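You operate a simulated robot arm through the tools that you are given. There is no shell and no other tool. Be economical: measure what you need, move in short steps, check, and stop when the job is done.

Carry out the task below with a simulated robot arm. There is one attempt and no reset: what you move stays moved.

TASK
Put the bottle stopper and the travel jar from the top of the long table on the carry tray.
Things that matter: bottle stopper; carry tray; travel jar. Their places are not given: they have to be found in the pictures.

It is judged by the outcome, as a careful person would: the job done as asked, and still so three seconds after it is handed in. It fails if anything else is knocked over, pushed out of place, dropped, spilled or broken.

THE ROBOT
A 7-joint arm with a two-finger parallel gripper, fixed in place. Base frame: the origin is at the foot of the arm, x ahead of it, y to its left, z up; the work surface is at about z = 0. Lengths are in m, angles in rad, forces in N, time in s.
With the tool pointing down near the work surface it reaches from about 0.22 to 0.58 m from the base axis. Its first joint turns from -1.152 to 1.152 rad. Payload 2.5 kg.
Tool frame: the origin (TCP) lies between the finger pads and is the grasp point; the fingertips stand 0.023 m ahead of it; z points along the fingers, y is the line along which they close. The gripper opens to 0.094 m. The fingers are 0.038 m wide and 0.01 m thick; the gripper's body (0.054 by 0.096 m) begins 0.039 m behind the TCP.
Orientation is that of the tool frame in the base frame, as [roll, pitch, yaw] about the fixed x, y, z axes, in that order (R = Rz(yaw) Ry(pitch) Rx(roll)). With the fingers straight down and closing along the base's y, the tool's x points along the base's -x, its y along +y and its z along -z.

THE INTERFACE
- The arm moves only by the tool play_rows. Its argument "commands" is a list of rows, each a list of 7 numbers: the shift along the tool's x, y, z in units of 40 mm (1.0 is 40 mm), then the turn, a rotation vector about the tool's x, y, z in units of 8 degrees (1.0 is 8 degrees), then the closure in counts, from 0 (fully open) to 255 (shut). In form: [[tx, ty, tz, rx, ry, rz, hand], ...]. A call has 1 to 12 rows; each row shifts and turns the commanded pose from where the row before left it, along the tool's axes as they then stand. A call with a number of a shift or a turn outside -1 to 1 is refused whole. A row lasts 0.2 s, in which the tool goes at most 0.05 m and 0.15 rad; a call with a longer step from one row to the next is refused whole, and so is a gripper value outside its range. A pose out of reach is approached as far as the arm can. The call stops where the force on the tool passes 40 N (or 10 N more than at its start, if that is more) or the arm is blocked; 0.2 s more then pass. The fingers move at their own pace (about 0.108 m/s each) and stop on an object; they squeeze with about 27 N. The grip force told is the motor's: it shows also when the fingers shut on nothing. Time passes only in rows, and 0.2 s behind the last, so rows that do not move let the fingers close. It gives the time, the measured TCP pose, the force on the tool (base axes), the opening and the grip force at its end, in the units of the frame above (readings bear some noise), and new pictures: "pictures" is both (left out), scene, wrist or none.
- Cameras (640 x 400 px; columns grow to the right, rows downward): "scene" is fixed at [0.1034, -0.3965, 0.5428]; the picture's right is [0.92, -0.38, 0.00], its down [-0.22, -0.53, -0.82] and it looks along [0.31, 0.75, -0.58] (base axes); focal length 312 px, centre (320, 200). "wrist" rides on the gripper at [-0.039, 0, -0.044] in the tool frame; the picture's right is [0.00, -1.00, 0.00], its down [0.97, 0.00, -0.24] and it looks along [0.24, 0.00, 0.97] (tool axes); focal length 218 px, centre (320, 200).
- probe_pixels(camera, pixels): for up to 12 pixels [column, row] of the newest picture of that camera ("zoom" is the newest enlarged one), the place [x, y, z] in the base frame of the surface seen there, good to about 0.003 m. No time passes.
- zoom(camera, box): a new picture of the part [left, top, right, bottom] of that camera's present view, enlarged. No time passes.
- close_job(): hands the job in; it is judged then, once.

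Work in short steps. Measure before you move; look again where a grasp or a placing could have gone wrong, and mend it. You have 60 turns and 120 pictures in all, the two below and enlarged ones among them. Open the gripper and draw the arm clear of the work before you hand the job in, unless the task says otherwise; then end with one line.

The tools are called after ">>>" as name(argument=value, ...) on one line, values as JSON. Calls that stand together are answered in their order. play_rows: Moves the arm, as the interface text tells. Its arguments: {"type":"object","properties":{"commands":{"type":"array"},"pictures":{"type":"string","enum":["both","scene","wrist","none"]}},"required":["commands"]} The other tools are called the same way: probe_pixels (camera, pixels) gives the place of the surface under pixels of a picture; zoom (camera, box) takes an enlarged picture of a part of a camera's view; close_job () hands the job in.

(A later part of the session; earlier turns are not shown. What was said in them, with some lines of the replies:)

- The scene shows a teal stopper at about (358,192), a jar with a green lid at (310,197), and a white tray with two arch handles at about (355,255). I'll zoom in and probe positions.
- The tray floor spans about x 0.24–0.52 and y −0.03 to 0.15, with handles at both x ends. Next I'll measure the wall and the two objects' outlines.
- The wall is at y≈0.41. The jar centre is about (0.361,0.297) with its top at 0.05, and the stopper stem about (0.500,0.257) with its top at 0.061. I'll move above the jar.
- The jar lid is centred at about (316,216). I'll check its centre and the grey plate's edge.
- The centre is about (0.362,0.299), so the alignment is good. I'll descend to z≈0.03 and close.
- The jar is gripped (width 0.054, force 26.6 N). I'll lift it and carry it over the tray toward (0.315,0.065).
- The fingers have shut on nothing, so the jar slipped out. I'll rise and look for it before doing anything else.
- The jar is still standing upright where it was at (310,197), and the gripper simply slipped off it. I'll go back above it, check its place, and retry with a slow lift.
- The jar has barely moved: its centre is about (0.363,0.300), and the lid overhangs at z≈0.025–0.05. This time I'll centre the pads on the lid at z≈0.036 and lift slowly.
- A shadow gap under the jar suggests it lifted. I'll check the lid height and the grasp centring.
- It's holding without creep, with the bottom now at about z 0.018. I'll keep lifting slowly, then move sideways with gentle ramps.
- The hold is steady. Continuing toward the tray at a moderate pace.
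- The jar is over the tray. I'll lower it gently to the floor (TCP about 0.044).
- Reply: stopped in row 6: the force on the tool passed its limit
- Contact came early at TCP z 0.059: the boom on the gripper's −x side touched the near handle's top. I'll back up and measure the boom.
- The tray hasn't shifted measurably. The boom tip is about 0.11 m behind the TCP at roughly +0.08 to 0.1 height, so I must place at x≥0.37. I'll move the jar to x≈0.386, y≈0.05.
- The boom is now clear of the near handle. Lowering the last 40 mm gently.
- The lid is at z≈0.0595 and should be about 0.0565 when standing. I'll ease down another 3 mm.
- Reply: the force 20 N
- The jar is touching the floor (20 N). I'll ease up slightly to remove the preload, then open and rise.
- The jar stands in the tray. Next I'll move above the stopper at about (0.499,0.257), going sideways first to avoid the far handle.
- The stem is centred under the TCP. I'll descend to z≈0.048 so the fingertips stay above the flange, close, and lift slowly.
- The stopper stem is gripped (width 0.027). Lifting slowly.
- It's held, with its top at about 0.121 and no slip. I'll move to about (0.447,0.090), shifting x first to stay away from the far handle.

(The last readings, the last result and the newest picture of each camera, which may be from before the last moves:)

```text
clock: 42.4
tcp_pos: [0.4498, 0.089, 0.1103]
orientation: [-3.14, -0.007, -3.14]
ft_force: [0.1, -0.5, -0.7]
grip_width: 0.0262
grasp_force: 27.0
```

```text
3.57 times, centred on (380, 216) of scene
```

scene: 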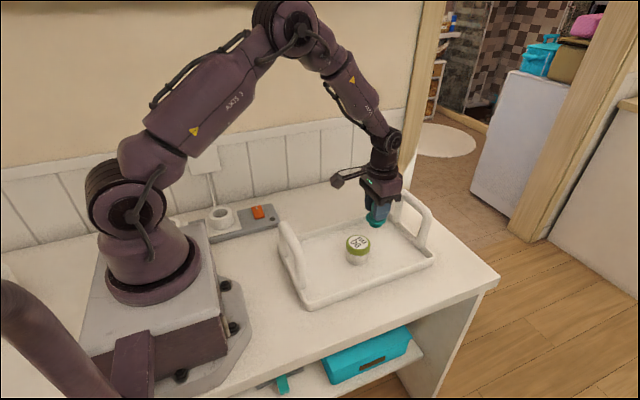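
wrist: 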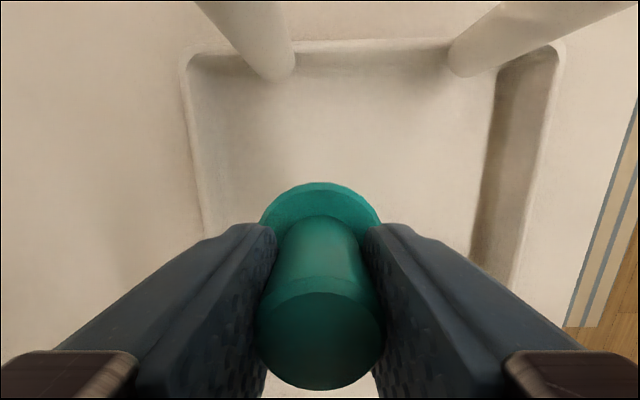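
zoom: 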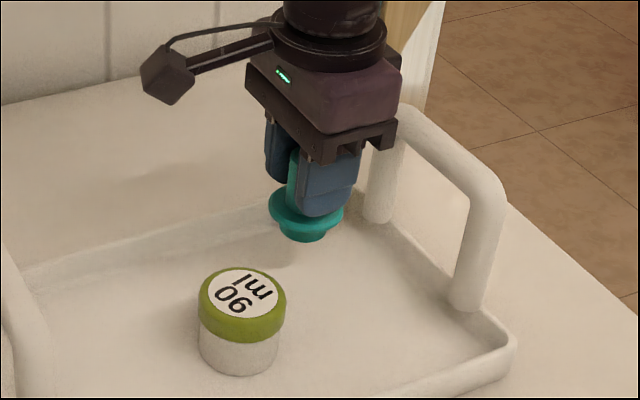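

The stem top looks slightly shifted in the wrist view, so the stopper may have pivoted. I'll measure the tilt.

>>> probe_pixels(camera="wrist", pixels=[[320, 310], [320, 340], [320, 370], [320, 385], [320, 190], [280, 205], [360, 205], [320, 230], [320, 270], [320, 285]])

>>> zoom(camera="scene", box=[350, 180, 410, 240])

```text
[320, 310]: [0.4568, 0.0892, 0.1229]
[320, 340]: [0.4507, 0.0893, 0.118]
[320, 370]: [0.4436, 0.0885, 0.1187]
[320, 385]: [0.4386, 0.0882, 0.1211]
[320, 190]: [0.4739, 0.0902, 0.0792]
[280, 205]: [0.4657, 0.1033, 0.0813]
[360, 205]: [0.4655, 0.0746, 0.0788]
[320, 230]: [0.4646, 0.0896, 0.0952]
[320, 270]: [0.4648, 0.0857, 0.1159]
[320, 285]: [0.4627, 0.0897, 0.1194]
```

```text
6.67 times, centred on (380, 210) of scene
```

zoom: 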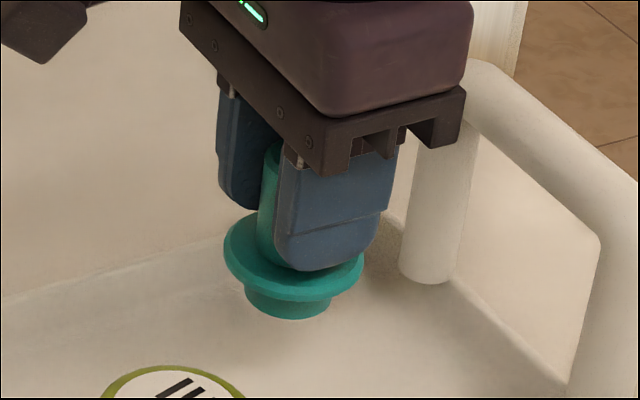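

The stopper is essentially level: top at about 0.120, bottom at about TCP−0.052. I'll lower it gently to just above the floor.

>>> play_rows(commands=[[0, 0, 0.08, 0, 0, 0, 255], [0, 0, 0.15, 0, 0, 0, 255], [0, 0, 0.2, 0, 0, 0, 255], [0, 0, 0.2, 0, 0, 0, 255], [0, 0, 0.2, 0, 0, 0, 255], [0, 0, 0.15, 0, 0, 0, 255], [0, 0, 0.12, 0, 0, 0, 255], [0, 0, 0.08, 0, 0, 0, 255], [0, 0, 0.04, 0, 0, 0, 255], [0, 0, 0, 0, 0, 0, 255]], pictures="scene")

>>> zoom(camera="scene", box=[330, 180, 430, 260])

```text
clock: 44.6
tcp_pos: [0.4492, 0.0909, 0.0607]
orientation: [-3.141, -0.004, 3.141]
ft_force: [-0.1, 0.5, 0.1]
grip_width: 0.0258
grasp_force: 27.2
```

scene: 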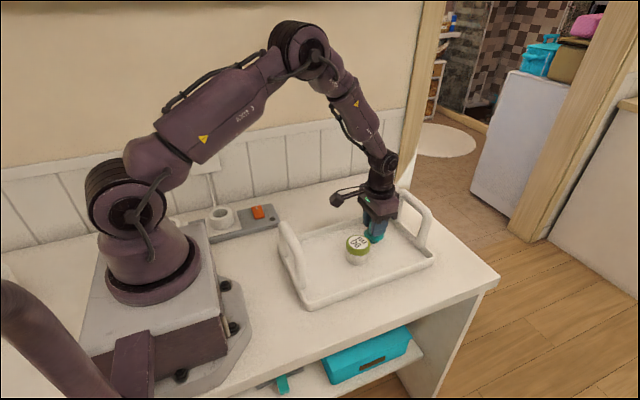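

```text
5.00 times, centred on (380, 220) of scene
```

zoom: 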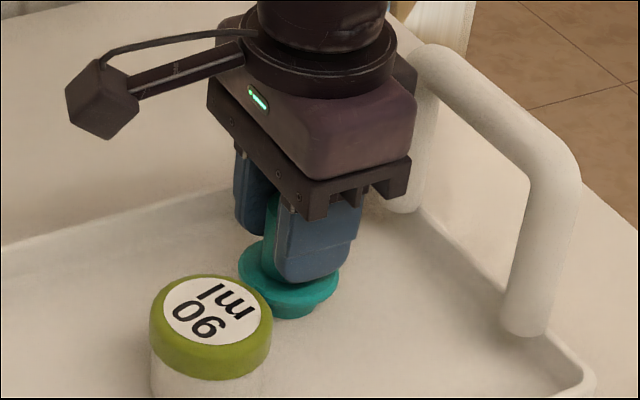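

Clearances look fine. Easing down the last few millimetres until contact.

>>> play_rows(commands=[[0, 0, 0.03, 0, 0, 0, 255], [0, 0, 0.03, 0, 0, 0, 255], [0, 0, 0, 0, 0, 0, 255]], pictures="wrist")

>>> probe_pixels(camera="wrist", pixels=[[320, 340], [320, 370], [320, 200]])

```text
clock: 45.4
tcp_pos: [0.4508, 0.0915, 0.06]
orientation: [-3.142, -0.002, 3.141]
ft_force: [-3.5, 0.2, 19.7]
grip_width: 0.0257
grasp_force: 27.4
```

wrist: 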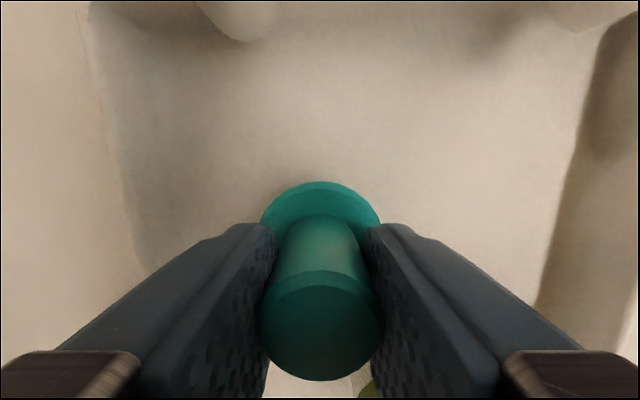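

```text
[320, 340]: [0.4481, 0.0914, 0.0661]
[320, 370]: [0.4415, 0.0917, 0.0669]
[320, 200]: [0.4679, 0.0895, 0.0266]
```

The stopper is on the floor (top at 0.0665, 20 N contact). I'll relieve the load, open partway, and rise straight up.

>>> play_rows(commands=[[0, 0, -0.03, 0, 0, 0, 255], [0, 0, 0, 0, 0, 0, 140], [0, 0, 0, 0, 0, 0, 120], [0, 0, 0, 0, 0, 0, 120], [0, 0, -0.2, 0, 0, 0, 120], [0, 0, -0.5, 0, 0, 0, 120], [0, 0, -0.8, 0, 0, 0, 120], [0, 0, -1, 0, 0, 0, 120], [0, 0, -1, 0, 0, 0, 0], [0, 0, -1, 0, 0, 0, 0], [0, 0, 0, 0, 0, 0, 0]])

>>> zoom(camera="scene", box=[240, 160, 450, 328])

```text
clock: 47.8
tcp_pos: [0.4501, 0.0912, 0.2409]
orientation: [-3.14, -0.004, -3.14]
ft_force: [-0.3, 0.1, 0.2]
grip_width: 0.094
grasp_force: 0.0
```

scene: 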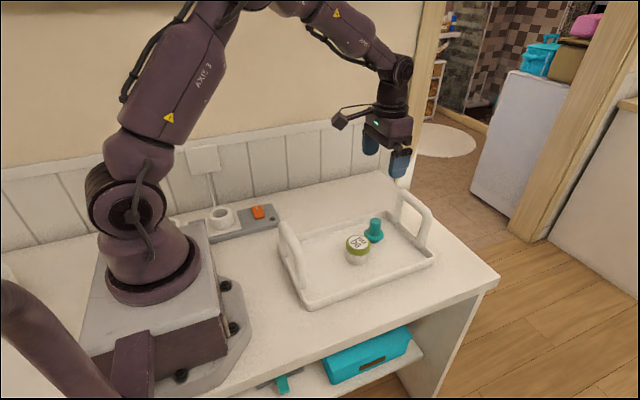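
wrist: 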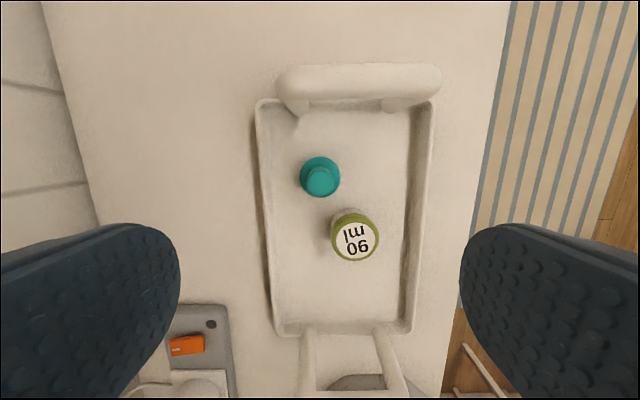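

```text
2.38 times, centred on (345, 244) of scene
```

zoom: 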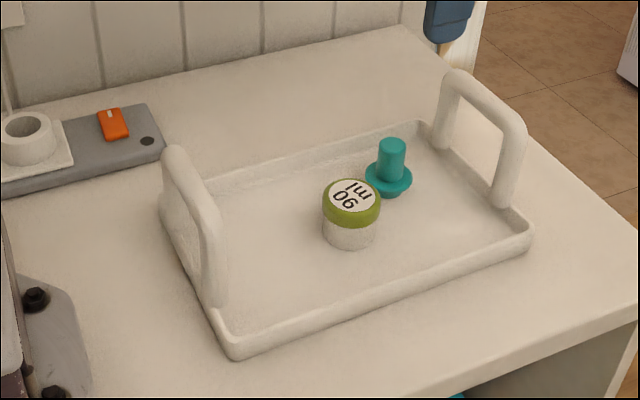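

Both objects stand upright in the tray, and the tray and everything else is in place. I'll draw the arm higher and clear, then hand in.

>>> play_rows(commands=[[0.5, 0, -0.8, 0, 0, 0, 0], [0.8, 0, -0.6, 0, 0, 0, 0], [0.9, 0, -0.6, 0, 0, 0, 0], [0.8, 0, -0.5, 0, 0, 0, 0], [0, 0, 0, 0, 0, 0, 0]], pictures="scene")

>>> close_job()

```text
clock: 49.0
tcp_pos: [0.3308, 0.0913, 0.3395]
orientation: [3.141, -0.006, -3.139]
ft_force: [-0.4, 1.1, -0.4]
grip_width: 0.094
grasp_force: 0.1
```

scene: 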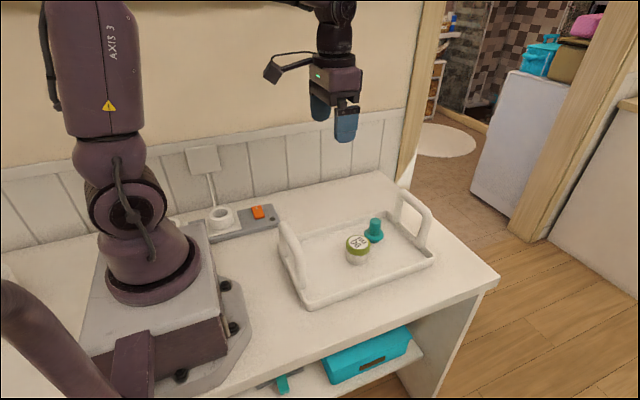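

```text
The job is handed in.
```

The bottle stopper and the travel jar are both standing upright on the carry tray; along the way the jar slipped from the first grip but stayed upright, and the gripper's boom bumped a tray handle without visibly moving the tray.
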